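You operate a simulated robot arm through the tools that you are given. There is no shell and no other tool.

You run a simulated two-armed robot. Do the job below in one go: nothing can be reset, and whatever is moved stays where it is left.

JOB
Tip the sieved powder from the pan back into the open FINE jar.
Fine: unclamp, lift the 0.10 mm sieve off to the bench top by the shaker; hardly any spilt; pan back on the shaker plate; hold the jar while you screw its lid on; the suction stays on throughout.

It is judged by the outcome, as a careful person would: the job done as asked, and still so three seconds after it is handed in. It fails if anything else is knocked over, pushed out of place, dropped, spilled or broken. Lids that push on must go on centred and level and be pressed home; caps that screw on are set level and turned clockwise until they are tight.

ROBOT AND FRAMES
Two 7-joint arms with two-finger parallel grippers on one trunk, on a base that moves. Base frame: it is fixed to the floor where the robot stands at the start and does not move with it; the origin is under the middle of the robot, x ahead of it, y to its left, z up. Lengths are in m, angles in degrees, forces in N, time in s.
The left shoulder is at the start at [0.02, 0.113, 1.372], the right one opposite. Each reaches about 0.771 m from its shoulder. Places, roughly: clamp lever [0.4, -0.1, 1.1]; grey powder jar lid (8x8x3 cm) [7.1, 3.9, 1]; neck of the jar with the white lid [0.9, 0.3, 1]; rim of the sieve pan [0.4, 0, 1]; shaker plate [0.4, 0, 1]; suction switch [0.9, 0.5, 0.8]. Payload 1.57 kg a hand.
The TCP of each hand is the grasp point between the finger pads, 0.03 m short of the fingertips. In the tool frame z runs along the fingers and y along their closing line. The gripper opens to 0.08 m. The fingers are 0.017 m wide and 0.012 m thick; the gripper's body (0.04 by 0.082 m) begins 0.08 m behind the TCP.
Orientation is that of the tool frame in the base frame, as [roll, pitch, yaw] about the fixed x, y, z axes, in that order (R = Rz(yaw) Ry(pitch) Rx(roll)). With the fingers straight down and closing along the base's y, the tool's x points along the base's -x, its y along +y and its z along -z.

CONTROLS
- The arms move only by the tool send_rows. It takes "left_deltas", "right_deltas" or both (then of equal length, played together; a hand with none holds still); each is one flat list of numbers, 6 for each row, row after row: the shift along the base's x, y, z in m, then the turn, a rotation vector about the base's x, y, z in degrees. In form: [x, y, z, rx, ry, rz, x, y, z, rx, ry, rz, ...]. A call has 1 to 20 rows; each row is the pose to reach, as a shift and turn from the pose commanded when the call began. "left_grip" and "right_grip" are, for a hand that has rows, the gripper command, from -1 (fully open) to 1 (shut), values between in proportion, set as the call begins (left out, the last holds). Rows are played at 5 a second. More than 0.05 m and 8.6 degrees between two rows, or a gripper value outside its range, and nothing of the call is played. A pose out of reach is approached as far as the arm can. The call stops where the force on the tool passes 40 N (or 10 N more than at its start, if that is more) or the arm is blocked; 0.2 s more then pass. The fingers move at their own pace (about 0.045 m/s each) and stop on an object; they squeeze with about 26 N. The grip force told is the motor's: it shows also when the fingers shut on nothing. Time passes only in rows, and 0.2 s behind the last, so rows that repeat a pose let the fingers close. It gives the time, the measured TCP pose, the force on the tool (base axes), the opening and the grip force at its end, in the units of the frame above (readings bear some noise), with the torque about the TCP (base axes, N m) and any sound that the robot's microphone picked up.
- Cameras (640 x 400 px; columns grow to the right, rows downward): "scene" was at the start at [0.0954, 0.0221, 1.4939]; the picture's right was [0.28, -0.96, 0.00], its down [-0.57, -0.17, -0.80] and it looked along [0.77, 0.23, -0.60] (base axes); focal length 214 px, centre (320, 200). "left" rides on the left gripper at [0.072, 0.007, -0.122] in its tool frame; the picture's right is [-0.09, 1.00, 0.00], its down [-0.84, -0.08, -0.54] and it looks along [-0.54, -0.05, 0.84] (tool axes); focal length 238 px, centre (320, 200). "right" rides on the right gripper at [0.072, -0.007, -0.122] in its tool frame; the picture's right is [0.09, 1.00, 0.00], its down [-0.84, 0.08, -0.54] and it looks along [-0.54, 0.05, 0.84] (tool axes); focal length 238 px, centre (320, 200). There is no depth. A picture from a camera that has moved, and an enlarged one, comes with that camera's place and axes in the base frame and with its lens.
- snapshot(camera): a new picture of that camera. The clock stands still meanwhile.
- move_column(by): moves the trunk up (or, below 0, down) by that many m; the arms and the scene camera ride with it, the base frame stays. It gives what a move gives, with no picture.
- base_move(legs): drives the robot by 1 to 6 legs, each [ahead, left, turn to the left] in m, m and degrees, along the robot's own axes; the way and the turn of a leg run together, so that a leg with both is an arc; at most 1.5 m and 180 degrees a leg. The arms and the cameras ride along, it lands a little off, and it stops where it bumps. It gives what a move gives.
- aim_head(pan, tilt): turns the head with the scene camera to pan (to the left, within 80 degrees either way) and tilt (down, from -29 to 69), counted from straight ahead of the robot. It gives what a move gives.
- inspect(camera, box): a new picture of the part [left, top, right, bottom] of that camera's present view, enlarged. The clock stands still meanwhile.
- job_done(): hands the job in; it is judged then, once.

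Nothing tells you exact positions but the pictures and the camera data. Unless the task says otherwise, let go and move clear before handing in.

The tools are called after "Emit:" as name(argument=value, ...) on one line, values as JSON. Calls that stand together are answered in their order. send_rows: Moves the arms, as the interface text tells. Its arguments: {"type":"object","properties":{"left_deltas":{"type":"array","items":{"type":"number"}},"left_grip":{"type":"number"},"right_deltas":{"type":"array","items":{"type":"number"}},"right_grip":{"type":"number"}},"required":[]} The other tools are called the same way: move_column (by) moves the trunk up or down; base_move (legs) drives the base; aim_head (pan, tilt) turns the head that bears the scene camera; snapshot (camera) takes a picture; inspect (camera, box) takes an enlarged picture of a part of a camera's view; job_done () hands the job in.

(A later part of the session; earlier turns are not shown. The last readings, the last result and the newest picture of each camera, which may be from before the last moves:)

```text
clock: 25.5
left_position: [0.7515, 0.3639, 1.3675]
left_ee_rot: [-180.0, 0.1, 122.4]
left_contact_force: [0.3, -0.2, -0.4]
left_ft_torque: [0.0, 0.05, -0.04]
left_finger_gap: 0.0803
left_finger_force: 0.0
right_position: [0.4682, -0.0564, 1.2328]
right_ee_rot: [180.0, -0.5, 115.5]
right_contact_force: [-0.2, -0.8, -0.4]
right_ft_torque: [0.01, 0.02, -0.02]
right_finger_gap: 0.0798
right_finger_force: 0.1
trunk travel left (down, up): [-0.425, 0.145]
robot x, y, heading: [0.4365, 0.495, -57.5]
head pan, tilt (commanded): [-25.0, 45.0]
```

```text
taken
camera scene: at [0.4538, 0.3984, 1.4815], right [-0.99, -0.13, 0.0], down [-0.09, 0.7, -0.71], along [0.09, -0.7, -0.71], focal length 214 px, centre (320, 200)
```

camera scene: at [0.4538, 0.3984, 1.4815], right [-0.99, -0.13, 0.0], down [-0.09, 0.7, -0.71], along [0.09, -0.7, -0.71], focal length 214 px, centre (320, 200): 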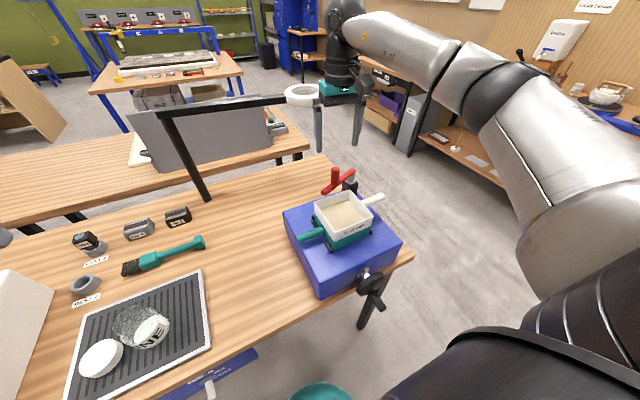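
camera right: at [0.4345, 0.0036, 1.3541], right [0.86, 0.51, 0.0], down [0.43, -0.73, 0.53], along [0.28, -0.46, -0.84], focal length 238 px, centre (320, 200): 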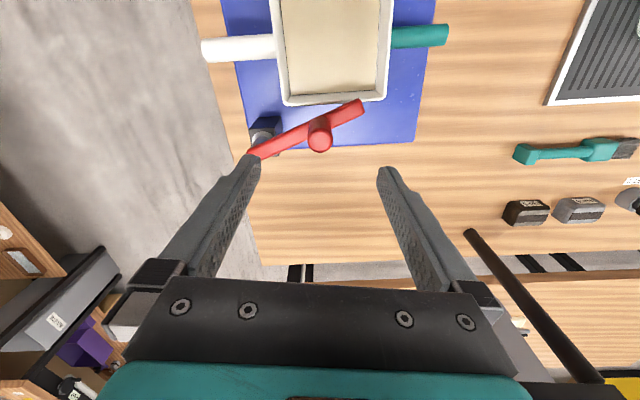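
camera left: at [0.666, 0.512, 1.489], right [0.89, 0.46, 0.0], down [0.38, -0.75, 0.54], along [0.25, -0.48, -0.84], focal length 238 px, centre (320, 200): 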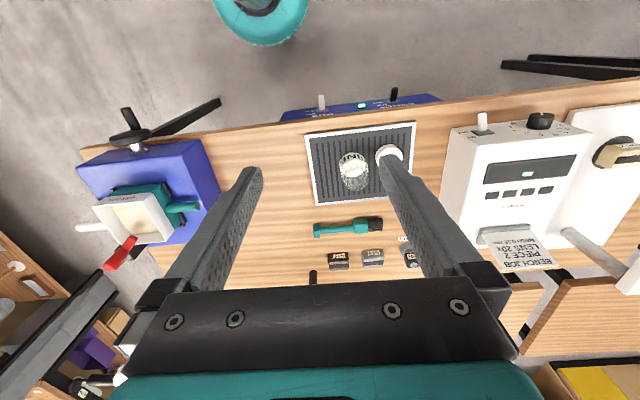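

Emit:
send_rows(right_deltas=[0, 0, -0.04, 0, 0, 0, 0, 0, -0.075, 0, 0, 0, -0.001, 0.002, -0.0985, 0, 0, 0, -0.001, 0.002, -0.0985, 0, 0, 0])

Emit:
inspect(camera="right", box=[200, 100, 440, 250])

```text
clock: 26.5
left_position: [0.7514, 0.3645, 1.3673]
left_ee_rot: [-179.9, 0.1, 122.5]
left_contact_force: [0.4, 0.6, 0.2]
left_ft_torque: [0.0, 0.04, -0.03]
left_finger_gap: 0.0802
left_finger_force: 0.1
right_position: [0.4714, -0.0546, 1.1333]
right_ee_rot: [179.9, -0.4, 115.5]
right_contact_force: [0.2, 0.4, -0.1]
right_ft_torque: [0.03, -0.01, -0.01]
right_finger_gap: 0.0798
right_finger_force: 0.1
trunk travel left (down, up): [-0.425, 0.145]
robot x, y, heading: [0.437, 0.491, -57.5]
head pan, tilt (commanded): [-25.0, 45.0]
```

```text
2.67 times, centred on (320, 175) of right
camera zoom: at [0.4365, 0.0055, 1.2548], right [0.86, 0.51, 0.0], down [0.43, -0.73, 0.53], along [0.28, -0.46, -0.85], focal length 636 px, centre (320, 267)
```

zoom: 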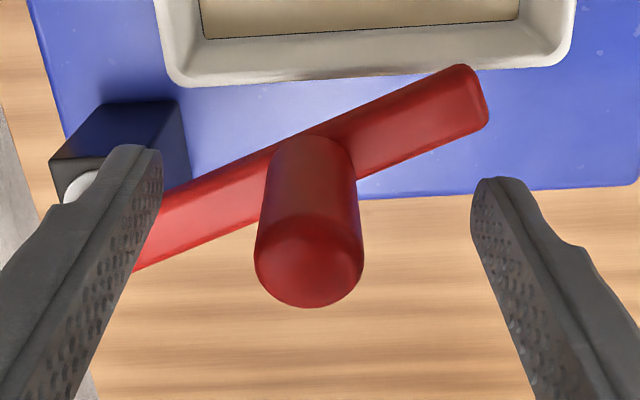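

Emit:
send_rows(right_deltas=[0, 0, 0, 0, 0, 0, 0, 0, 0, 0, 0, 0, 0, 0, 0, 0, 0, 0, 0, 0, 0, 0, 0, 0], right_grip=1)

Emit:
send_rows(right_deltas=[0.0037, -0.003, 0, 0, 0, -4, 0.0075, -0.0061, 0, 0, 0, -8, 0.0108, -0.0096, 0, 0, 0, -12, 0.0141, -0.0132, 0, 0, 0, -16, 0.0141, -0.0132, 0, 0, 0, -16])

Emit:
inspect(camera="right", box=[200, 100, 440, 250])

```text
clock: 27.5
left_position: [0.7513, 0.3631, 1.3673]
left_ee_rot: [179.9, 0.0, 122.5]
left_contact_force: [0.1, 0.9, 0.8]
left_ft_torque: [-0.01, -0.02, 0.05]
left_finger_gap: 0.0798
left_finger_force: 0.1
right_position: [0.4716, -0.0547, 1.1343]
right_ee_rot: [180.0, -0.5, 115.3]
right_contact_force: [-3.5, -4.0, 1.3]
right_ft_torque: [-0.08, 0.1, -0.08]
right_finger_gap: 0.0239
right_finger_force: 18.8
trunk travel left (down, up): [-0.425, 0.145]
robot x, y, heading: [0.4381, 0.4907, -57.4]
head pan, tilt (commanded): [-25.0, 45.0]
```

```text
clock: 28.7
left_position: [0.7514, 0.3637, 1.3676]
left_ee_rot: [180.0, 0.1, 122.5]
left_contact_force: [-0.1, -0.6, 0.3]
left_ft_torque: [0.0, -0.01, 0.01]
left_finger_gap: 0.0802
left_finger_force: 0.0
right_position: [0.4853, -0.0684, 1.1348]
right_ee_rot: [179.9, -0.4, 99.4]
right_contact_force: [-2.4, -8.9, 6.5]
right_ft_torque: [-0.05, 0.51, 0.3]
right_finger_gap: 0.0237
right_finger_force: 35.4
trunk travel left (down, up): [-0.425, 0.145]
robot x, y, heading: [0.4345, 0.4919, -57.5]
head pan, tilt (commanded): [-25.0, 45.0]
```

```text
2.67 times, centred on (320, 175) of right
camera zoom: at [0.4675, -0.0003, 1.2549], right [0.97, 0.25, 0.0], down [0.21, -0.82, 0.54], along [0.14, -0.52, -0.84], focal length 636 px, centre (320, 267)
```

zoom: 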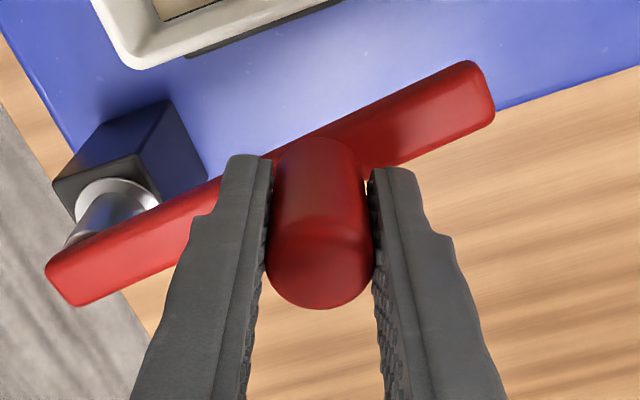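

Emit:
send_rows(right_deltas=[0.0027, -0.004, 0, 0, 0, -4, 0.0052, -0.0081, 0, 0, 0, -8, 0.0075, -0.0124, 0, 0, 0, -12, 0.0093, -0.0168, 0, 0, 0, -16, 0.011, -0.0214, 0, 0, 0, -20, 0.0122, -0.026, 0, 0, 0, -24, 0.0122, -0.026, 0, 0, 0, -24])

Emit:
inspect(camera="right", box=[200, 100, 440, 250])

```text
clock: 30.3
left_position: [0.7537, 0.366, 1.3671]
left_ee_rot: [-179.8, 0.2, 122.6]
left_contact_force: [0.3, 0.8, -0.3]
left_ft_torque: [0.01, -0.02, 0.02]
left_finger_gap: 0.0801
left_finger_force: 0.0
right_position: [0.4991, -0.0925, 1.1337]
right_ee_rot: [179.7, -0.6, 75.6]
right_contact_force: [10.1, 1.8, 8.4]
right_ft_torque: [0.45, 0.22, 0.15]
right_finger_gap: 0.0235
right_finger_force: 35.0
trunk travel left (down, up): [-0.425, 0.145]
robot x, y, heading: [0.4342, 0.4913, -57.4]
head pan, tilt (commanded): [-25.0, 45.0]
```

```text
2.67 times, centred on (320, 175) of right
camera zoom: at [0.5117, -0.0229, 1.255], right [0.99, -0.16, 0.01], down [-0.14, -0.83, 0.53], along [-0.08, -0.53, -0.85], focal length 636 px, centre (320, 267)
```

zoom: 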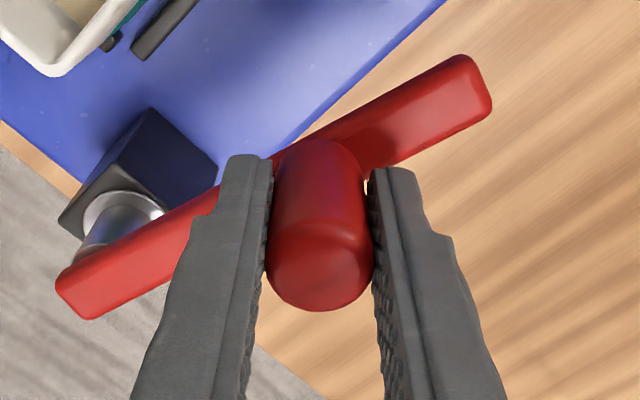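

Emit:
send_rows(right_deltas=[0.0018, -0.0046, 0, 0, 0, -4, 0.0028, -0.0092, 0, 0, 0, -8, 0.0032, -0.014, 0, 0, 0, -12, 0.0033, -0.0189, 0, 0, 0, -16, 0.0033, -0.0189, 0, 0, 0, -16])

Emit:
inspect(camera="right", box=[200, 100, 440, 250])

Emit:
inspect(camera="scene", box=[260, 140, 420, 300])

```text
clock: 31.5
left_position: [0.7545, 0.366, 1.3673]
left_ee_rot: [-179.7, 0.0, 122.5]
left_contact_force: [0.3, -1.1, 0.2]
left_ft_torque: [0.03, -0.01, 0.0]
left_finger_gap: 0.0798
left_finger_force: 0.2
right_position: [0.5045, -0.1106, 1.134]
right_ee_rot: [179.9, -0.6, 59.6]
right_contact_force: [20.4, 0.4, 4.3]
right_ft_torque: [-0.3, 0.51, 0.17]
right_finger_gap: 0.0237
right_finger_force: 35.7
trunk travel left (down, up): [-0.425, 0.145]
robot x, y, heading: [0.4402, 0.4885, -57.3]
head pan, tilt (commanded): [-25.0, 45.0]
```

```text
2.67 times, centred on (320, 175) of right
camera zoom: at [0.5358, -0.0473, 1.2548], right [0.91, -0.42, 0.0], down [-0.36, -0.76, 0.54], along [-0.23, -0.49, -0.84], focal length 636 px, centre (320, 267)
```

zoom: 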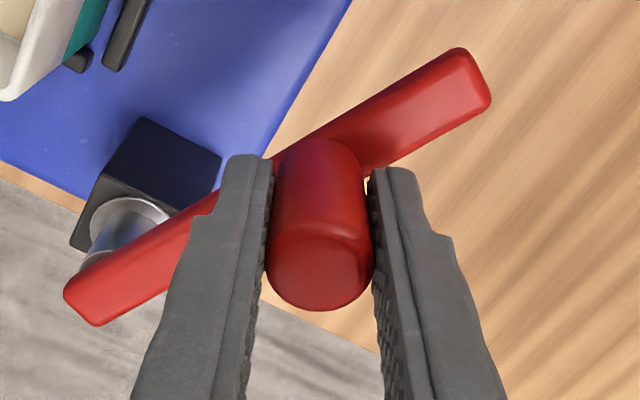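

```text
2.50 times, centred on (340, 220) of scene
camera zoom: at [0.4577, 0.3991, 1.4814], right [-0.99, -0.13, 0.0], down [-0.09, 0.7, -0.71], along [0.09, -0.7, -0.71], focal length 536 px, centre (270, 150)
```

zoom: 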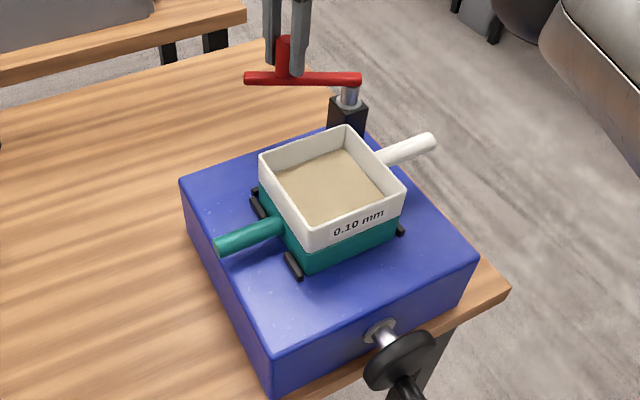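

The clamp bar is now swung well clear (about 80°). A touch further, then I'll release and rise.

Emit:
send_rows(right_deltas=[0.004, -0.0055, 0, 0, 0, -4, 0.0032, -0.0116, 0, 0, 0, -9, 0.0032, -0.0116, 0, 0, 0, -9])

Emit:
send_rows(right_deltas=[0, 0, 0, 0, 0, 0, 0, 0, 0, 0, 0, 0, 0, 0, 0, 0, 0, 0, 0, 0, 0, 0, 0, 0], right_grip=-1)

Emit:
inspect(camera="right", box=[200, 100, 440, 250])

```text
clock: 32.3
left_position: [0.752, 0.3687, 1.3665]
left_ee_rot: [-179.8, 0.2, 122.5]
left_contact_force: [0.0, 0.2, 0.7]
left_ft_torque: [0.02, 0.02, -0.04]
left_finger_gap: 0.0799
left_finger_force: 0.0
right_position: [0.5052, -0.1166, 1.1341]
right_ee_rot: [-179.7, -0.8, 50.5]
right_contact_force: [6.3, 28.6, -6.0]
right_ft_torque: [-0.53, -0.3, -0.12]
right_finger_gap: 0.0236
right_finger_force: 35.3
trunk travel left (down, up): [-0.425, 0.145]
robot x, y, heading: [0.4376, 0.4922, -57.3]
head pan, tilt (commanded): [-25.0, 45.0]
```

```text
clock: 33.3
left_position: [0.7508, 0.3631, 1.3665]
left_ee_rot: [180.0, 0.1, 122.5]
left_contact_force: [0.1, 0.5, -0.4]
left_ft_torque: [0.02, 0.0, 0.03]
left_finger_gap: 0.0799
left_finger_force: 0.3
right_position: [0.5033, -0.1223, 1.1342]
right_ee_rot: [179.8, -0.6, 50.4]
right_contact_force: [0.2, 1.2, -0.1]
right_ft_torque: [0.01, -0.02, 0.01]
right_finger_gap: 0.0797
right_finger_force: 0.1
trunk travel left (down, up): [-0.425, 0.145]
robot x, y, heading: [0.4369, 0.4896, -57.7]
head pan, tilt (commanded): [-25.0, 45.0]
```

```text
2.67 times, centred on (320, 175) of right
camera zoom: at [0.5444, -0.0652, 1.2551], right [0.83, -0.56, 0.0], down [-0.48, -0.7, 0.53], along [-0.3, -0.44, -0.84], focal length 636 px, centre (320, 267)
```

zoom: 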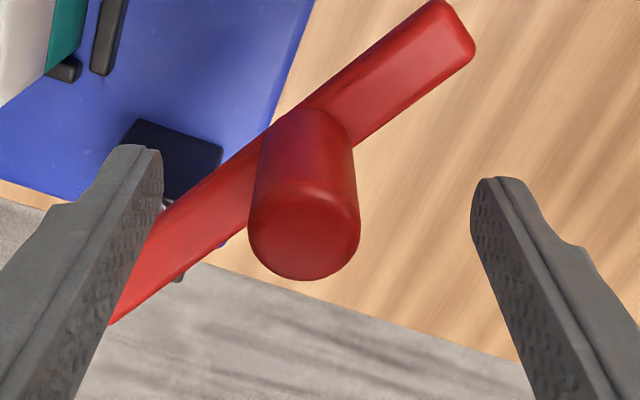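

Emit:
send_rows(right_deltas=[0, 0, 0.03, 0, 0, 0, 0, 0, 0.06, 0, 0, 0, -0.025, 0.017, 0.08, 0, 0, -4, -0.055, 0.036, 0.085, 0, 0, -8, -0.085, 0.055, 0.085, 0, 0, -12, -0.115, 0.075, 0.08, 0, 0, -16, -0.138, 0.089, 0.07, 0, 0, -18, -0.138, 0.089, 0.07, 0, 0, -18])

Emit:
snapshot(camera="right")

Emit:
snapshot(camera="scene")

```text
clock: 35.1
left_position: [0.7519, 0.3638, 1.3671]
left_ee_rot: [180.0, 0.1, 122.5]
left_contact_force: [-0.3, -0.3, 0.2]
left_ft_torque: [-0.01, 0.0, 0.01]
left_finger_gap: 0.08
left_finger_force: 0.1
right_position: [0.3647, -0.0334, 1.2039]
right_ee_rot: [179.8, -0.6, 32.5]
right_contact_force: [0.3, -0.2, -0.3]
right_ft_torque: [-0.01, 0.03, 0.02]
right_finger_gap: 0.0798
right_finger_force: 0.0
trunk travel left (down, up): [-0.425, 0.145]
robot x, y, heading: [0.4365, 0.4906, -57.7]
head pan, tilt (commanded): [-25.0, 45.0]
```

```text
taken
camera right: at [0.4213, 0.0084, 1.3256], right [0.61, -0.79, 0.0], down [-0.67, -0.52, 0.53], along [-0.42, -0.33, -0.84], focal length 238 px, centre (320, 200)
```

right: 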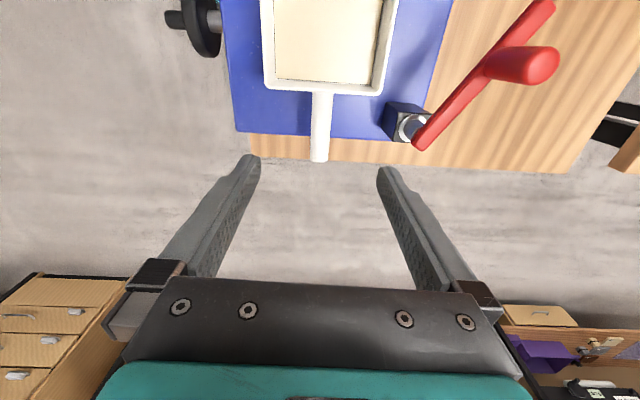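

```text
taken
camera scene: at [0.4545, 0.3982, 1.4814], right [-0.99, -0.13, 0.0], down [-0.09, 0.7, -0.71], along [0.09, -0.7, -0.71], focal length 214 px, centre (320, 200)
```

scene: 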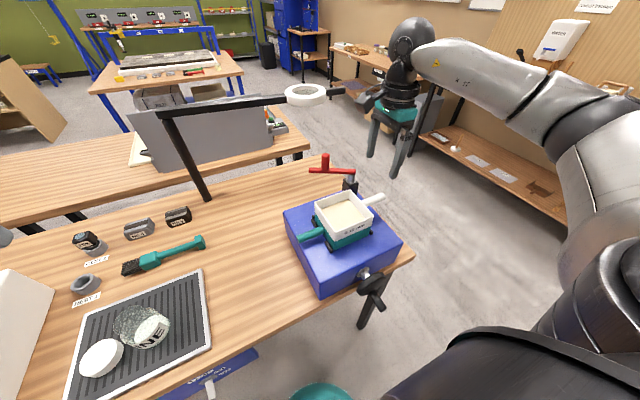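

Emit:
inspect(camera="scene", box=[270, 140, 430, 300])

Emit:
inspect(camera="right", box=[220, 0, 440, 180])

```text
2.50 times, centred on (350, 220) of scene
camera zoom: at [0.4545, 0.3982, 1.4814], right [-0.99, -0.13, 0.0], down [-0.09, 0.7, -0.71], along [0.09, -0.7, -0.71], focal length 536 px, centre (245, 150)
```

zoom: 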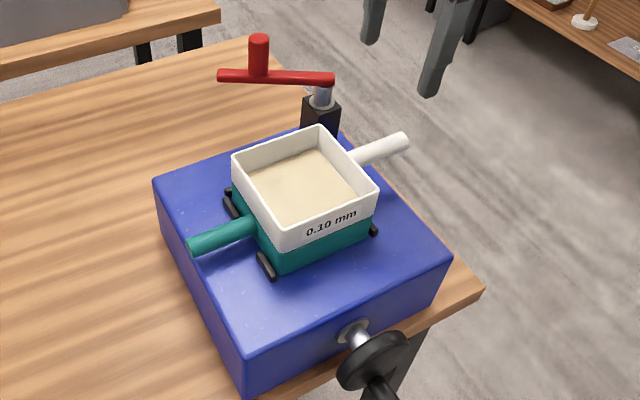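

```text
2.22 times, centred on (330, 90) of right
camera zoom: at [0.4213, 0.0084, 1.3256], right [0.61, -0.79, 0.0], down [-0.67, -0.52, 0.53], along [-0.42, -0.33, -0.84], focal length 530 px, centre (298, 444)
```

zoom: 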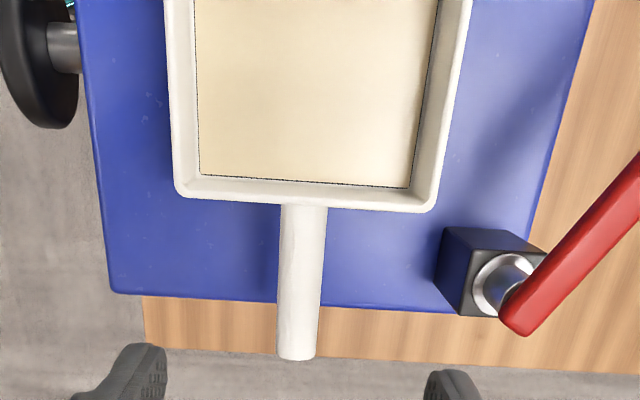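

The lever is at its open stop and off the sieve. The sieve handle axis is at about z 1.053; I'll descend over it, fingers across the handle close to the sieve body.

Emit:
send_rows(right_deltas=[0.007, 0.0045, -0.03, 0, 0, 0, 0.0135, 0.0086, -0.06, 0, 0, 0, 0.0135, 0.0086, -0.1, 0, 0, 0, 0.0135, 0.0086, -0.1, 0, 0, 0], right_grip=-0.3)

Emit:
snapshot(camera="right")

Emit:
inspect(camera="scene", box=[270, 110, 430, 270])

```text
clock: 36.1
left_position: [0.7514, 0.3632, 1.3662]
left_ee_rot: [180.0, 0.1, 122.5]
left_contact_force: [0.3, 1.8, -0.8]
left_ft_torque: [0.01, 0.0, 0.02]
left_finger_gap: 0.0797
left_finger_force: 0.2
right_position: [0.3789, -0.0265, 1.1004]
right_ee_rot: [179.9, -0.6, 32.5]
right_contact_force: [-0.9, 0.7, -0.5]
right_ft_torque: [-0.03, -0.01, -0.03]
right_finger_gap: 0.0519
right_finger_force: 0.0
trunk travel left (down, up): [-0.425, 0.145]
robot x, y, heading: [0.4372, 0.4934, -57.6]
head pan, tilt (commanded): [-25.0, 45.0]
```

```text
taken
camera right: at [0.4361, 0.0153, 1.2214], right [0.61, -0.79, 0.0], down [-0.67, -0.52, 0.53], along [-0.42, -0.33, -0.84], focal length 238 px, centre (320, 200)
```

right: 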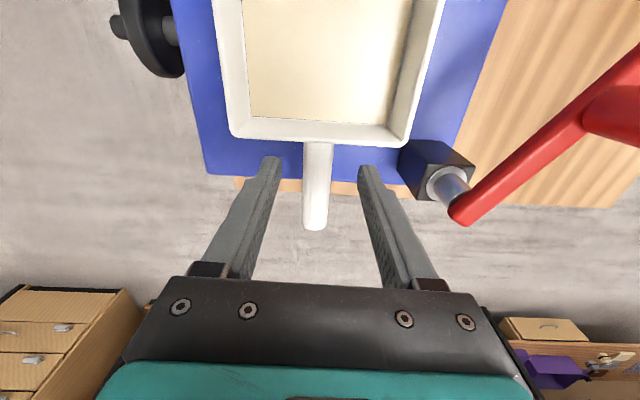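

```text
2.50 times, centred on (350, 190) of scene
camera zoom: at [0.4541, 0.3987, 1.4815], right [-0.99, -0.13, 0.0], down [-0.09, 0.7, -0.71], along [0.09, -0.7, -0.71], focal length 536 px, centre (245, 225)
```

zoom: 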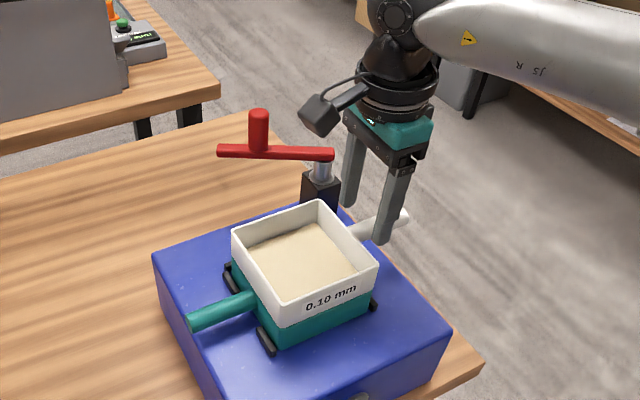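

Emit:
send_rows(right_deltas=[0.002, 0.0014, -0.025, 0, 0, 0, 0.0045, 0.003, -0.0475, 0, 0, 0, 0.0045, 0.003, -0.0475, 0, 0, 0])

Emit:
snapshot(camera="right")

Emit:
inspect(camera="scene", box=[290, 130, 430, 250])

```text
clock: 36.9
left_position: [0.7504, 0.3638, 1.3674]
left_ee_rot: [-180.0, 0.2, 122.4]
left_contact_force: [-0.1, -0.5, -0.7]
left_ft_torque: [-0.02, 0.05, 0.02]
left_finger_gap: 0.0799
left_finger_force: 0.1
right_position: [0.3841, -0.0243, 1.0543]
right_ee_rot: [180.0, -0.5, 32.4]
right_contact_force: [0.4, -0.3, -0.4]
right_ft_torque: [0.03, 0.04, -0.04]
right_finger_gap: 0.0519
right_finger_force: 0.1
trunk travel left (down, up): [-0.425, 0.145]
robot x, y, heading: [0.4345, 0.4905, -57.4]
head pan, tilt (commanded): [-25.0, 45.0]
```

```text
taken
camera right: at [0.4409, 0.0185, 1.175], right [0.61, -0.79, 0.0], down [-0.67, -0.52, 0.53], along [-0.42, -0.33, -0.84], focal length 238 px, centre (320, 200)
```

right: 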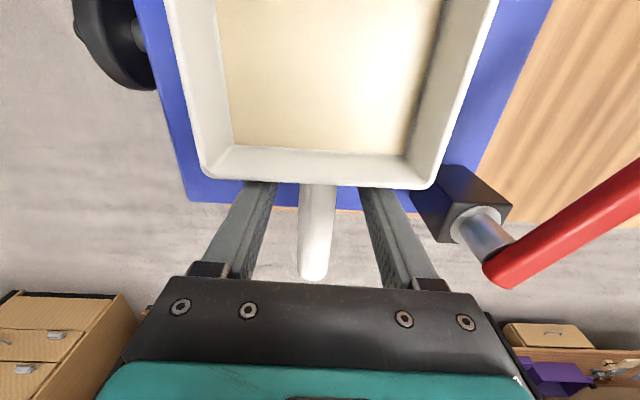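

```text
3.33 times, centred on (360, 190) of scene
camera zoom: at [0.454, 0.3985, 1.4815], right [-0.99, -0.13, 0.0], down [-0.09, 0.7, -0.71], along [0.09, -0.7, -0.71], focal length 715 px, centre (187, 233)
```

zoom: 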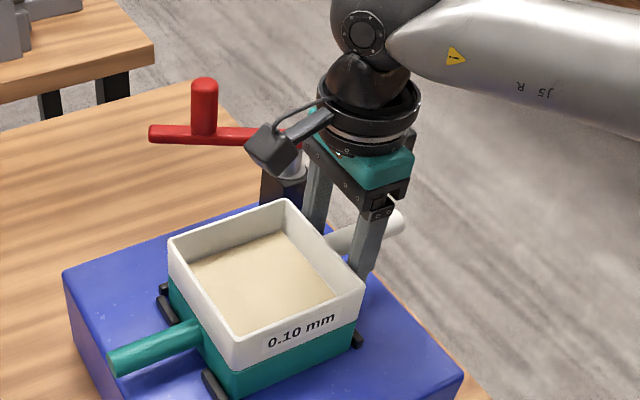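

Emit:
send_rows(right_deltas=[0, 0, 0, 0, 0, 0, 0, 0, 0, 0, 0, 0, 0, 0, 0, 0, 0, 0, 0, 0, 0, 0, 0, 0], right_grip=1)

Emit:
snapshot(camera="right")

```text
clock: 37.9
left_position: [0.7512, 0.363, 1.3681]
left_ee_rot: [-180.0, 0.1, 122.5]
left_contact_force: [-0.1, -0.7, -0.1]
left_ft_torque: [-0.01, 0.0, 0.0]
left_finger_gap: 0.08
left_finger_force: 0.0
right_position: [0.3843, -0.0244, 1.0538]
right_ee_rot: [179.9, -0.5, 32.6]
right_contact_force: [1.3, -0.9, -0.6]
right_ft_torque: [-0.01, 0.05, 0.01]
right_finger_gap: 0.0212
right_finger_force: 25.9
trunk travel left (down, up): [-0.425, 0.145]
robot x, y, heading: [0.4372, 0.4923, -57.4]
head pan, tilt (commanded): [-25.0, 45.0]
```

```text
taken
camera right: at [0.4407, 0.0185, 1.1752], right [0.61, -0.79, 0.0], down [-0.67, -0.52, 0.53], along [-0.42, -0.33, -0.84], focal length 238 px, centre (320, 200)
```

right: 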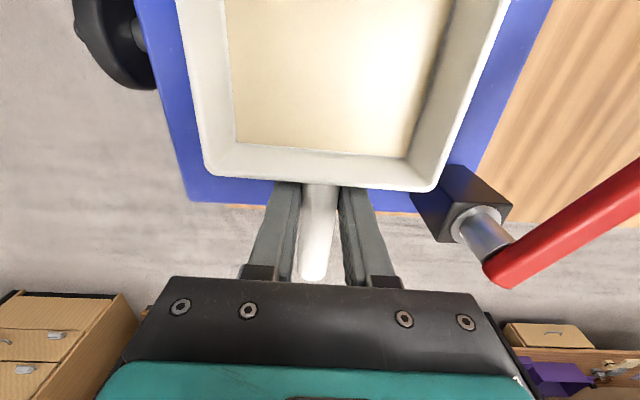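

Emit:
send_rows(right_deltas=[0, 0, 0.006, 0, 0, 0, 0, 0, 0.012, 0, 0, 0, 0, 0, 0.018, 0, 0, 0, 0, 0, 0.024, 0, 0, 0, 0, 0, 0.03, 0, 0, 0, 0, 0, 0.03, 0, 0, 0])

Emit:
inspect(camera="scene", box=[270, 120, 430, 270])

```text
clock: 39.3
left_position: [0.7504, 0.3643, 1.3681]
left_ee_rot: [180.0, 0.1, 122.5]
left_contact_force: [0.8, 0.7, -0.5]
left_ft_torque: [-0.02, -0.06, 0.0]
left_finger_gap: 0.0799
left_finger_force: 0.0
right_position: [0.3839, -0.0232, 1.0866]
right_ee_rot: [179.8, -0.5, 32.5]
right_contact_force: [0.2, 0.6, -1.2]
right_ft_torque: [-0.04, 0.07, -0.01]
right_finger_gap: 0.0209
right_finger_force: 26.4
trunk travel left (down, up): [-0.425, 0.145]
robot x, y, heading: [0.4405, 0.4856, -57.6]
head pan, tilt (commanded): [-25.0, 45.0]
```

```text
2.67 times, centred on (350, 195) of scene
camera zoom: at [0.454, 0.3984, 1.4815], right [-0.99, -0.13, 0.0], down [-0.09, 0.7, -0.71], along [0.09, -0.7, -0.71], focal length 572 px, centre (240, 213)
```

zoom: 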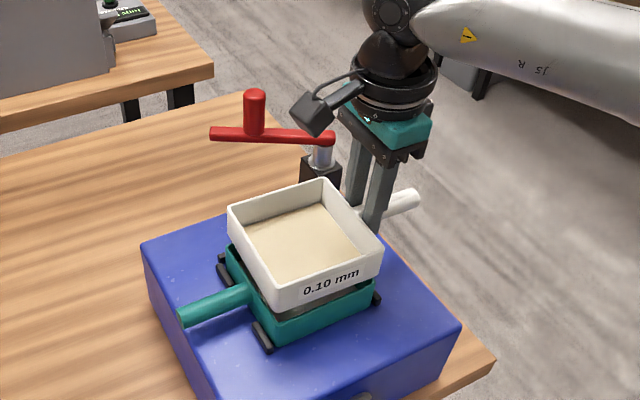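

The sieve lifts level and is light. I'll raise it further and check its underside depth before choosing where to set it on the bench to the left of the shaker.

Emit:
send_rows(right_deltas=[0, 0, 0.02, 0, 0, 0, 0, 0, 0.04, 0, 0, 0, 0, 0, 0.06, 0, 0, 0, 0, 0, 0.08, 0, 0, 0, 0, 0, 0.08, 0, 0, 0])

Emit:
inspect(camera="scene", box=[270, 90, 430, 250])

Emit:
inspect(camera="left", box=[0, 60, 220, 300])

```text
clock: 40.5
left_position: [0.7517, 0.3637, 1.3677]
left_ee_rot: [-179.9, 0.1, 122.4]
left_contact_force: [0.5, -0.9, 0.9]
left_ft_torque: [0.01, 0.01, -0.02]
left_finger_gap: 0.0799
left_finger_force: 0.1
right_position: [0.3824, -0.0223, 1.1661]
right_ee_rot: [179.9, -0.5, 32.5]
right_contact_force: [-0.8, 0.3, -0.9]
right_ft_torque: [-0.03, 0.04, -0.01]
right_finger_gap: 0.0207
right_finger_force: 25.8
trunk travel left (down, up): [-0.425, 0.145]
robot x, y, heading: [0.4348, 0.4911, -57.4]
head pan, tilt (commanded): [-25.0, 45.0]
```

```text
2.50 times, centred on (350, 170) of scene
camera zoom: at [0.4539, 0.3983, 1.4814], right [-0.99, -0.13, 0.0], down [-0.09, 0.7, -0.71], along [0.09, -0.7, -0.71], focal length 536 px, centre (245, 275)
```

zoom: 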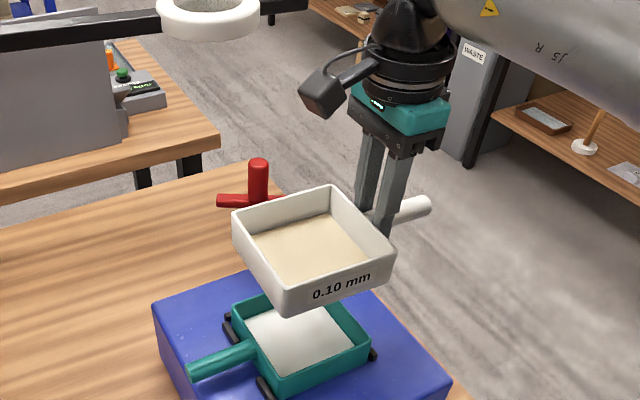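

```text
1.67 times, centred on (110, 180) of left
camera zoom: at [0.719, 0.4283, 1.4891], right [0.89, 0.46, 0.0], down [0.38, -0.75, 0.54], along [0.25, -0.48, -0.84], focal length 397 px, centre (670, 233)
```

zoom: 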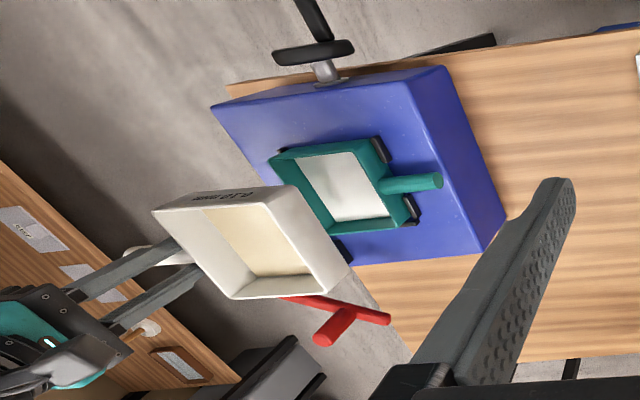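

The pan with the white powder is now visible beneath. The sieve wall reaches only ~1.6 cm below its handle, so at this grip my fingertips would touch the bench first; I'll set it back, regrip with the handle nearer the fingertips.

Emit:
send_rows(right_deltas=[0, 0, -0.03, 0, 0, 0, 0, 0, -0.06, 0, 0, 0, 0, 0, -0.085, 0, 0, 0, 0, 0, -0.095, 0, 0, 0, 0, 0, -0.102, 0, 0, 0, 0, 0, -0.106, 0, 0, 0, 0, 0, -0.11, 0, 0, 0, 0, 0, -0.11, 0, 0, 0])

Emit:
inspect(camera="scene", box=[270, 120, 430, 270])

Emit:
snapshot(camera="right")

```text
clock: 42.2
left_position: [0.7502, 0.3633, 1.3671]
left_ee_rot: [-179.9, 0.2, 122.5]
left_contact_force: [0.6, -0.5, -0.3]
left_ft_torque: [0.03, 0.03, 0.0]
left_finger_gap: 0.0801
left_finger_force: 0.0
right_position: [0.3835, -0.0236, 1.0631]
right_ee_rot: [179.3, -0.5, 32.4]
right_contact_force: [-2.7, 4.4, 14.3]
right_ft_torque: [0.42, 0.1, 0.05]
right_finger_gap: 0.021
right_finger_force: 26.1
trunk travel left (down, up): [-0.425, 0.145]
robot x, y, heading: [0.4386, 0.4889, -57.9]
head pan, tilt (commanded): [-25.0, 45.0]
stopped in row 8 (right hand): the force on the tool passed its limit at 42 N (the readings are from after the stop); the commanded pose is now the measured one
```

```text
2.67 times, centred on (350, 195) of scene
camera zoom: at [0.454, 0.3989, 1.4813], right [-0.99, -0.13, 0.0], down [-0.09, 0.7, -0.71], along [0.09, -0.7, -0.71], focal length 572 px, centre (240, 213)
```

zoom: 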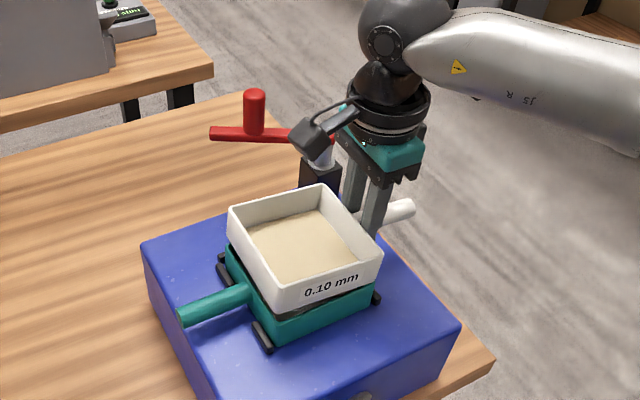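

```text
taken
camera right: at [0.44, 0.0195, 1.1831], right [0.61, -0.79, 0.01], down [-0.67, -0.51, 0.54], along [-0.42, -0.34, -0.84], focal length 238 px, centre (320, 200)
```

right: 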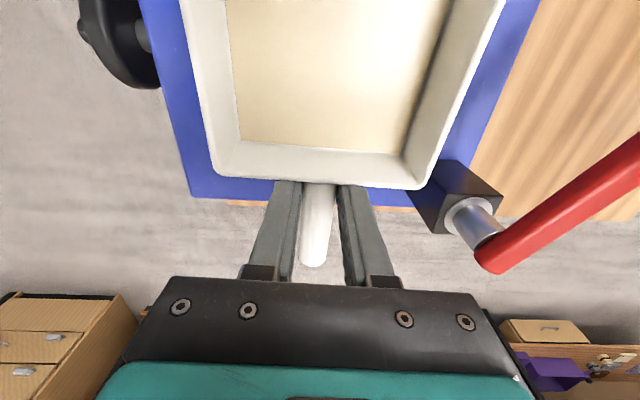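

The sieve skirt caught on the pan rim 9 mm short of seating. I'll ease off and try a 1.5 mm shift along the handle to seat it again.

Emit:
send_rows(right_deltas=[0, 0, 0.004, 0.6, 0, 0, 0.0013, 0.0008, 0.004, 0.6, 0, 0, 0.0013, 0.0008, 0.001, 0.6, 0, 0, 0.0013, 0.0008, -0.002, 0.6, 0, 0, 0.0013, 0.0008, -0.0035, 0.6, 0, 0])

```text
clock: 43.4
left_position: [0.7512, 0.3662, 1.3673]
left_ee_rot: [-179.9, 0.2, 122.4]
left_contact_force: [-0.2, -0.3, 1.0]
left_ft_torque: [0.02, -0.02, 0.03]
left_finger_gap: 0.0798
left_finger_force: 0.1
right_position: [0.3848, -0.0235, 1.0616]
right_ee_rot: [179.3, -0.6, 32.4]
right_contact_force: [-4.2, 0.7, 34.6]
right_ft_torque: [0.49, 0.01, 0.09]
right_finger_gap: 0.0211
right_finger_force: 25.9
trunk travel left (down, up): [-0.425, 0.145]
robot x, y, heading: [0.4346, 0.4879, -57.2]
head pan, tilt (commanded): [-25.0, 45.0]
```

Emit:
inspect(camera="scene", box=[310, 160, 390, 220])

Emit:
inspect(camera="left", box=[60, 80, 180, 200])

```text
6.67 times, centred on (350, 190) of scene
camera zoom: at [0.4535, 0.4013, 1.482], right [-0.99, -0.13, 0.0], down [-0.09, 0.7, -0.71], along [0.09, -0.7, -0.71], focal length 1430 px, centre (120, 267)
```

zoom: 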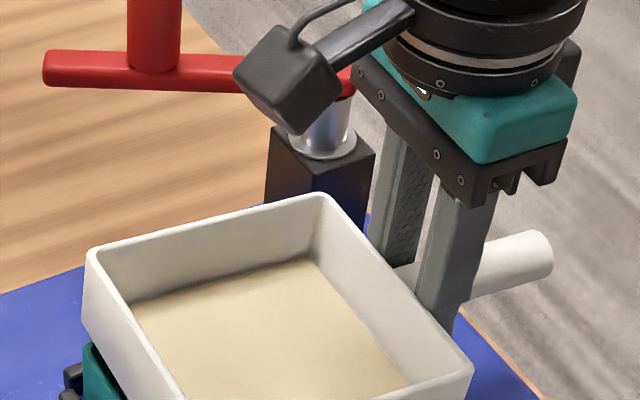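

```text
3.33 times, centred on (120, 140) of left
camera zoom: at [0.7186, 0.4312, 1.4896], right [0.89, 0.46, 0.0], down [0.38, -0.75, 0.55], along [0.25, -0.49, -0.84], focal length 794 px, centre (987, 400)
```

zoom: 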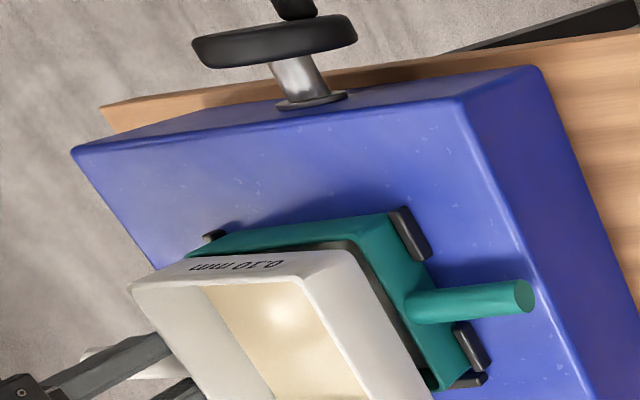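

The pictures suggest the sieve is in fact seated and its handle slid ~9 mm down in my grip while lifting. I'll ease the force, then look again before opening.

Emit:
send_rows(right_deltas=[0, 0, 0.002, 0, 0, 0, 0, 0, 0.004, 0, 0, 0, 0, 0, 0.0045, 0, 0, 0])

Emit:
aim_head(pan=-25, tilt=55)

Emit:
inspect(camera="scene", box=[290, 110, 390, 200])

Emit:
snapshot(camera="right")

```text
clock: 44.2
left_position: [0.7513, 0.3635, 1.3675]
left_ee_rot: [-179.9, 0.1, 122.4]
left_contact_force: [0.6, -0.2, -0.6]
left_ft_torque: [0.0, -0.03, 0.01]
left_finger_gap: 0.0803
left_finger_force: 0.0
right_position: [0.3857, -0.0245, 1.0623]
right_ee_rot: [179.8, -0.9, 32.4]
right_contact_force: [0.1, -5.0, 14.9]
right_ft_torque: [0.0, -0.08, -0.04]
right_finger_gap: 0.0209
right_finger_force: 26.5
trunk travel left (down, up): [-0.425, 0.145]
robot x, y, heading: [0.4403, 0.4902, -57.4]
head pan, tilt (commanded): [-25.0, 45.0]
```

```text
clock: 44.9
left_position: [0.7519, 0.3643, 1.3667]
left_ee_rot: [-180.0, 0.1, 122.5]
left_contact_force: [-0.3, -0.1, 0.2]
left_ft_torque: [-0.02, 0.01, 0.01]
left_finger_gap: 0.0801
left_finger_force: 0.1
right_position: [0.3851, -0.022, 1.062]
right_ee_rot: [180.0, -0.8, 32.5]
right_contact_force: [0.7, -3.9, 12.5]
right_ft_torque: [0.07, -0.06, 0.01]
right_finger_gap: 0.0211
right_finger_force: 25.5
trunk travel left (down, up): [-0.425, 0.145]
robot x, y, heading: [0.4338, 0.492, -57.5]
head pan, tilt (commanded): [-25.0, 55.0]
```

```text
4.44 times, centred on (340, 155) of scene
camera zoom: at [0.4531, 0.408, 1.4681], right [-0.99, -0.13, 0.0], down [-0.11, 0.81, -0.57], along [0.07, -0.57, -0.82], focal length 953 px, centre (231, 400)
```

zoom: 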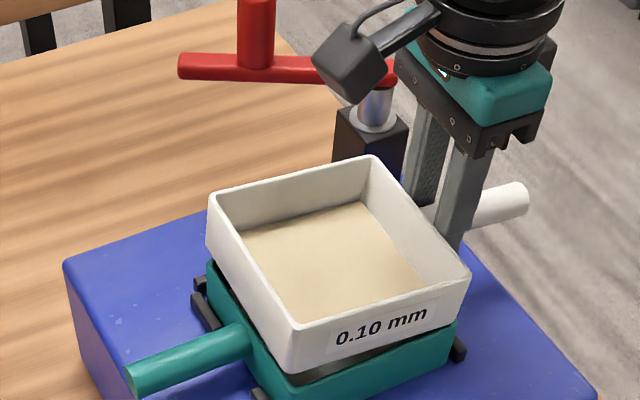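

```text
taken
camera right: at [0.4418, 0.0192, 1.1836], right [0.61, -0.79, 0.0], down [-0.67, -0.52, 0.53], along [-0.42, -0.33, -0.85], focal length 238 px, centre (320, 200)
```

right: 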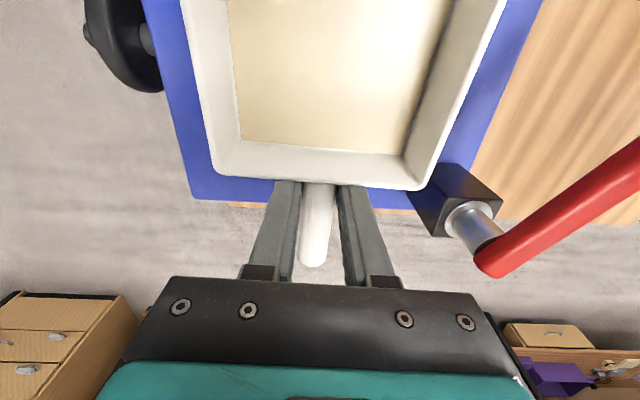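

Emit:
send_rows(right_deltas=[0, 0, 0.006, 0, 0, 0, 0, 0, 0.012, 0, 0, 0, 0, 0, 0.024, 0, 0, 0, 0, 0, 0.04, 0, 0, 0, 0, 0, 0.04, 0, 0, 0])

Emit:
inspect(camera="scene", box=[280, 80, 400, 200])

Emit:
snapshot(camera="right")

Emit:
inspect(camera="left", box=[30, 60, 180, 210])

```text
clock: 46.1
left_position: [0.7508, 0.3639, 1.3675]
left_ee_rot: [-179.9, 0.1, 122.4]
left_contact_force: [-0.9, 0.2, -0.7]
left_ft_torque: [0.01, 0.01, 0.0]
left_finger_gap: 0.0802
left_finger_force: 0.1
right_position: [0.3837, -0.0237, 1.102]
right_ee_rot: [179.9, -0.9, 32.4]
right_contact_force: [0.3, -0.2, -0.5]
right_ft_torque: [-0.01, 0.04, 0.02]
right_finger_gap: 0.0209
right_finger_force: 25.8
trunk travel left (down, up): [-0.425, 0.145]
robot x, y, heading: [0.4368, 0.4903, -57.6]
head pan, tilt (commanded): [-25.0, 55.0]
```

```text
3.33 times, centred on (340, 140) of scene
camera zoom: at [0.4527, 0.4074, 1.468], right [-0.99, -0.13, 0.0], down [-0.11, 0.81, -0.57], along [0.07, -0.57, -0.82], focal length 715 px, centre (253, 400)
```

zoom: 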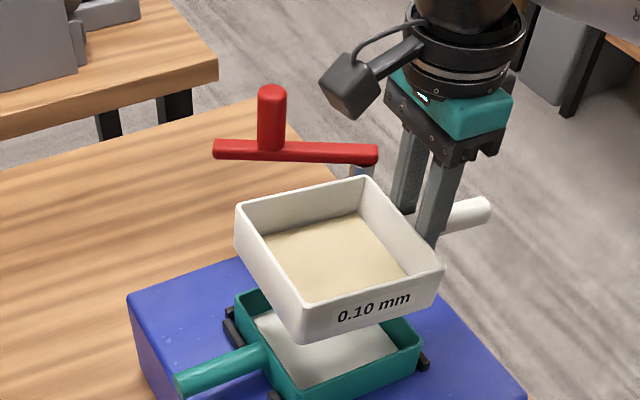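

```text
taken
camera right: at [0.4413, 0.0185, 1.2238], right [0.61, -0.79, 0.0], down [-0.67, -0.52, 0.53], along [-0.42, -0.33, -0.85], focal length 238 px, centre (320, 200)
```

right: 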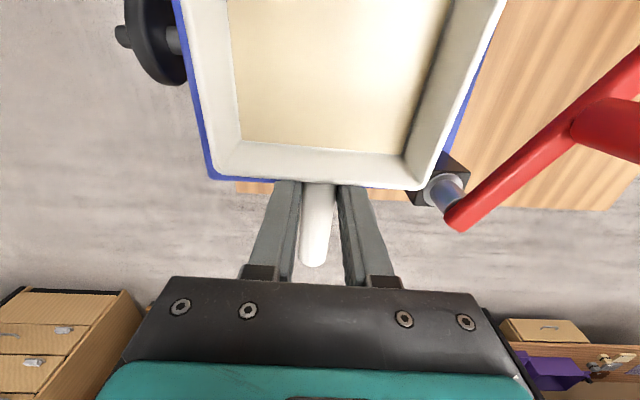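

```text
2.67 times, centred on (105, 135) of left
camera zoom: at [0.719, 0.4281, 1.4891], right [0.89, 0.46, 0.0], down [0.38, -0.75, 0.54], along [0.25, -0.48, -0.84], focal length 636 px, centre (893, 373)
```

zoom: 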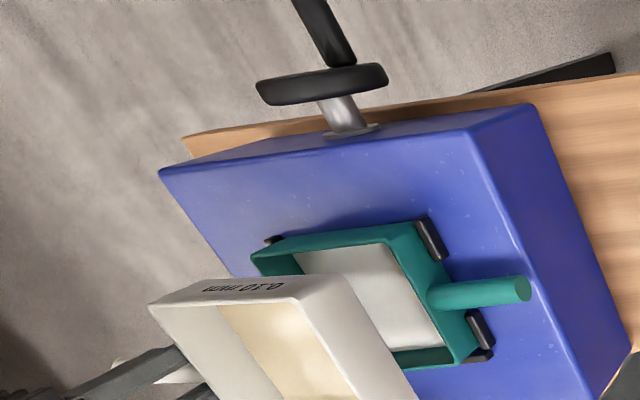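

Emit:
inspect(camera="right", box=[200, 150, 440, 300])

Emit:
inspect(camera="scene", box=[335, 90, 395, 150])

```text
2.67 times, centred on (320, 225) of right
camera zoom: at [0.4413, 0.0185, 1.2238], right [0.61, -0.79, 0.0], down [-0.67, -0.52, 0.53], along [-0.42, -0.33, -0.85], focal length 636 px, centre (320, 133)
```

zoom: 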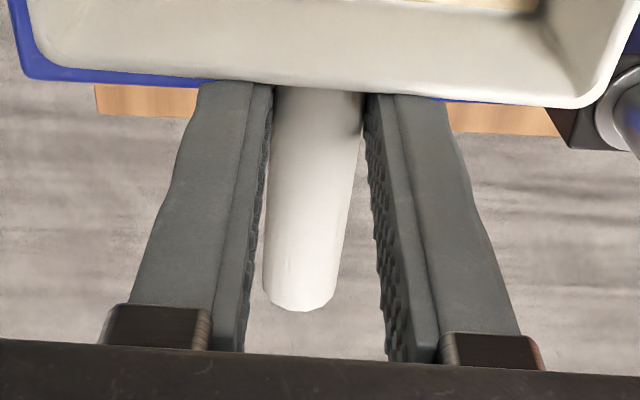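

```text
6.67 times, centred on (365, 120) of scene
camera zoom: at [0.4527, 0.4074, 1.468], right [-0.99, -0.13, 0.0], down [-0.11, 0.81, -0.57], along [0.07, -0.57, -0.82], focal length 1430 px, centre (20, 733)
```

zoom: 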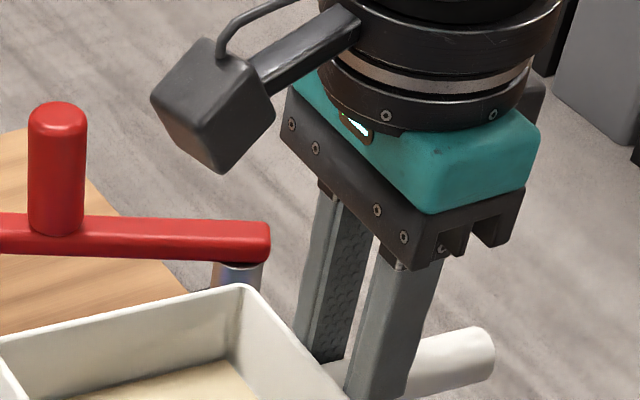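

The handle has slid about 1 cm in the grip, so I need a clear side view. I'll bring the free left hand to the left of the stack to look from a low angle.

Emit:
send_rows(left_deltas=[-0.0085, -0.0177, -0.008, 0, 0, -7.5, -0.017, -0.0354, -0.016, 0, 0, -15, -0.0255, -0.0531, -0.024, 0, 0, -22.5, -0.034, -0.0708, -0.032, 0, 0, -30, -0.0425, -0.0885, -0.04, 0, 0, -37.5, -0.051, -0.1062, -0.05, 0, 0, -45, -0.0595, -0.1239, -0.06, 0, 0, -52.5, -0.068, -0.1416, -0.07, 0, 0, -60, -0.0765, -0.1593, -0.08, 0, 0, -67.5, -0.085, -0.177, -0.09, 0, 0, -75, -0.0935, -0.1947, -0.1, 0, 0, -82.5, -0.1018, -0.2127, -0.11, 0, 0, -90, -0.1018, -0.2127, -0.11, 0, 0, -90])

Emit:
snapshot(camera="left")

```text
clock: 48.9
left_position: [0.6101, 0.3023, 1.2361]
left_ee_rot: [179.7, 0.1, 32.6]
left_contact_force: [0.2, -0.5, -0.3]
left_ft_torque: [0.01, -0.04, 0.0]
left_finger_gap: 0.0797
left_finger_force: 0.0
left hand out of reach, approached as far as the arm can: row 9, 10, 11, 12, 13
right_position: [0.3842, -0.0237, 1.1018]
right_ee_rot: [179.9, -0.8, 32.4]
right_contact_force: [-0.7, -0.3, -0.1]
right_ft_torque: [0.01, 0.04, -0.01]
right_finger_gap: 0.0208
right_finger_force: 26.3
trunk travel left (down, up): [-0.425, 0.145]
robot x, y, heading: [0.4354, 0.4883, -57.3]
head pan, tilt (commanded): [-25.0, 55.0]
```

```text
taken
camera left: at [0.6753, 0.3361, 1.3583], right [0.46, -0.89, 0.0], down [-0.75, -0.38, 0.54], along [-0.48, -0.25, -0.84], focal length 238 px, centre (320, 200)
```

left: 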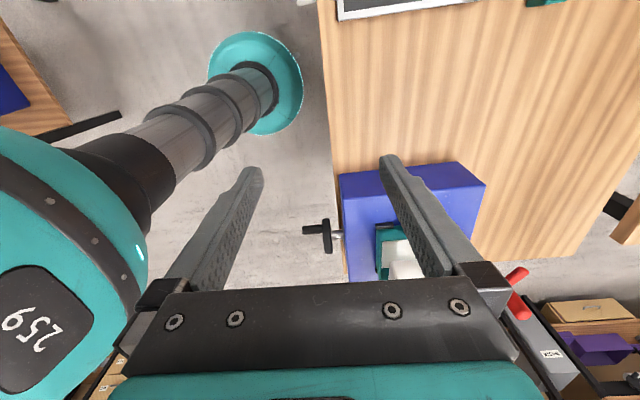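

Emit:
inspect(camera="right", box=[140, 0, 340, 200])

Emit:
inspect(camera="right", box=[320, 0, 520, 200])

```text
2.00 times, centred on (240, 100) of right
camera zoom: at [0.4413, 0.0183, 1.2237], right [0.61, -0.79, 0.0], down [-0.67, -0.52, 0.53], along [-0.42, -0.33, -0.85], focal length 477 px, centre (480, 400)
```

zoom: 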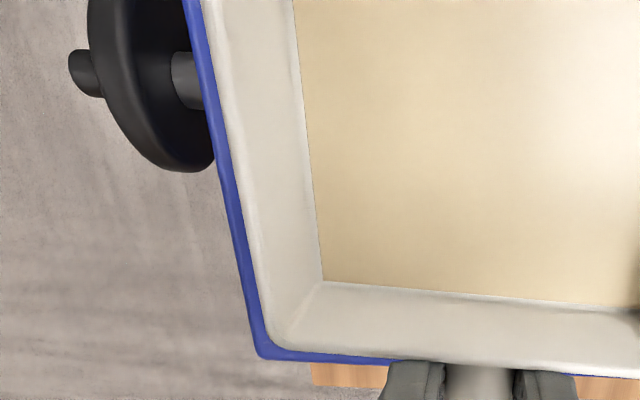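

```text
2.00 times, centred on (420, 100) of right
camera zoom: at [0.4413, 0.0183, 1.2237], right [0.61, -0.79, 0.0], down [-0.67, -0.52, 0.53], along [-0.42, -0.33, -0.85], focal length 477 px, centre (120, 400)
```

zoom: 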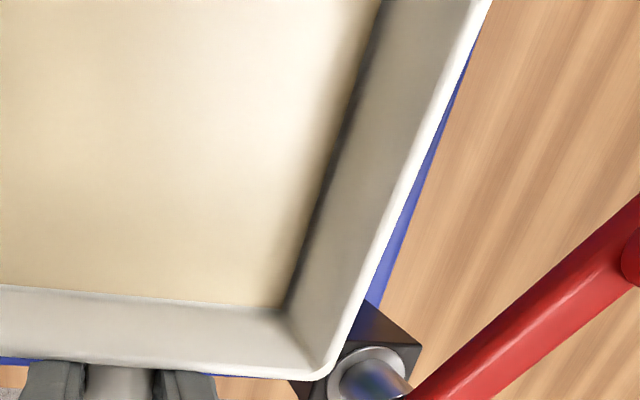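

Emit:
send_rows(right_deltas=[0, 0, -0.01, -0.8, 1.27, 0, 0.0013, 0.0008, -0.02, -1.61, 2.53, 0, 0.0013, 0.0008, -0.028, -1.61, 2.53, 0, 0.0013, 0.0008, -0.034, -1.61, 2.53, 0, 0.0013, 0.0008, -0.036, -1.61, 2.53, 0])

Emit:
inspect(camera="scene", box=[290, 110, 390, 200])

```text
clock: 50.1
left_position: [0.6098, 0.3018, 1.2373]
left_ee_rot: [179.9, 0.1, 32.7]
left_contact_force: [-0.4, -0.4, -0.2]
left_ft_torque: [-0.01, -0.01, -0.01]
left_finger_gap: 0.0801
left_finger_force: 0.1
right_position: [0.3857, -0.0225, 1.0649]
right_ee_rot: [180.0, 2.1, 32.3]
right_contact_force: [0.4, 0.7, -0.8]
right_ft_torque: [-0.03, 0.02, 0.05]
right_finger_gap: 0.0208
right_finger_force: 25.8
trunk travel left (down, up): [-0.425, 0.145]
robot x, y, heading: [0.4359, 0.4939, -57.5]
head pan, tilt (commanded): [-25.0, 55.0]
```

```text
4.44 times, centred on (340, 155) of scene
camera zoom: at [0.4528, 0.4072, 1.468], right [-0.99, -0.13, 0.0], down [-0.11, 0.81, -0.57], along [0.07, -0.57, -0.82], focal length 953 px, centre (231, 400)
```

zoom: 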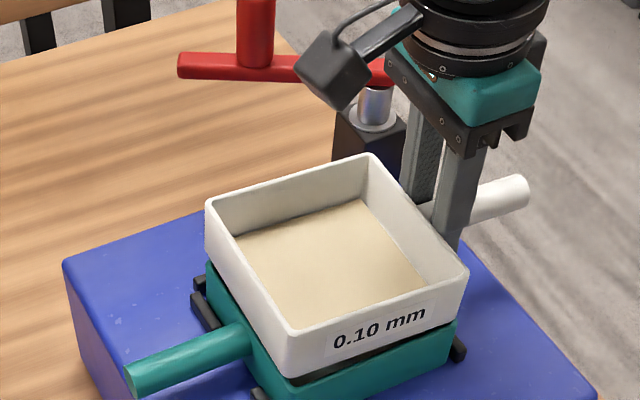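

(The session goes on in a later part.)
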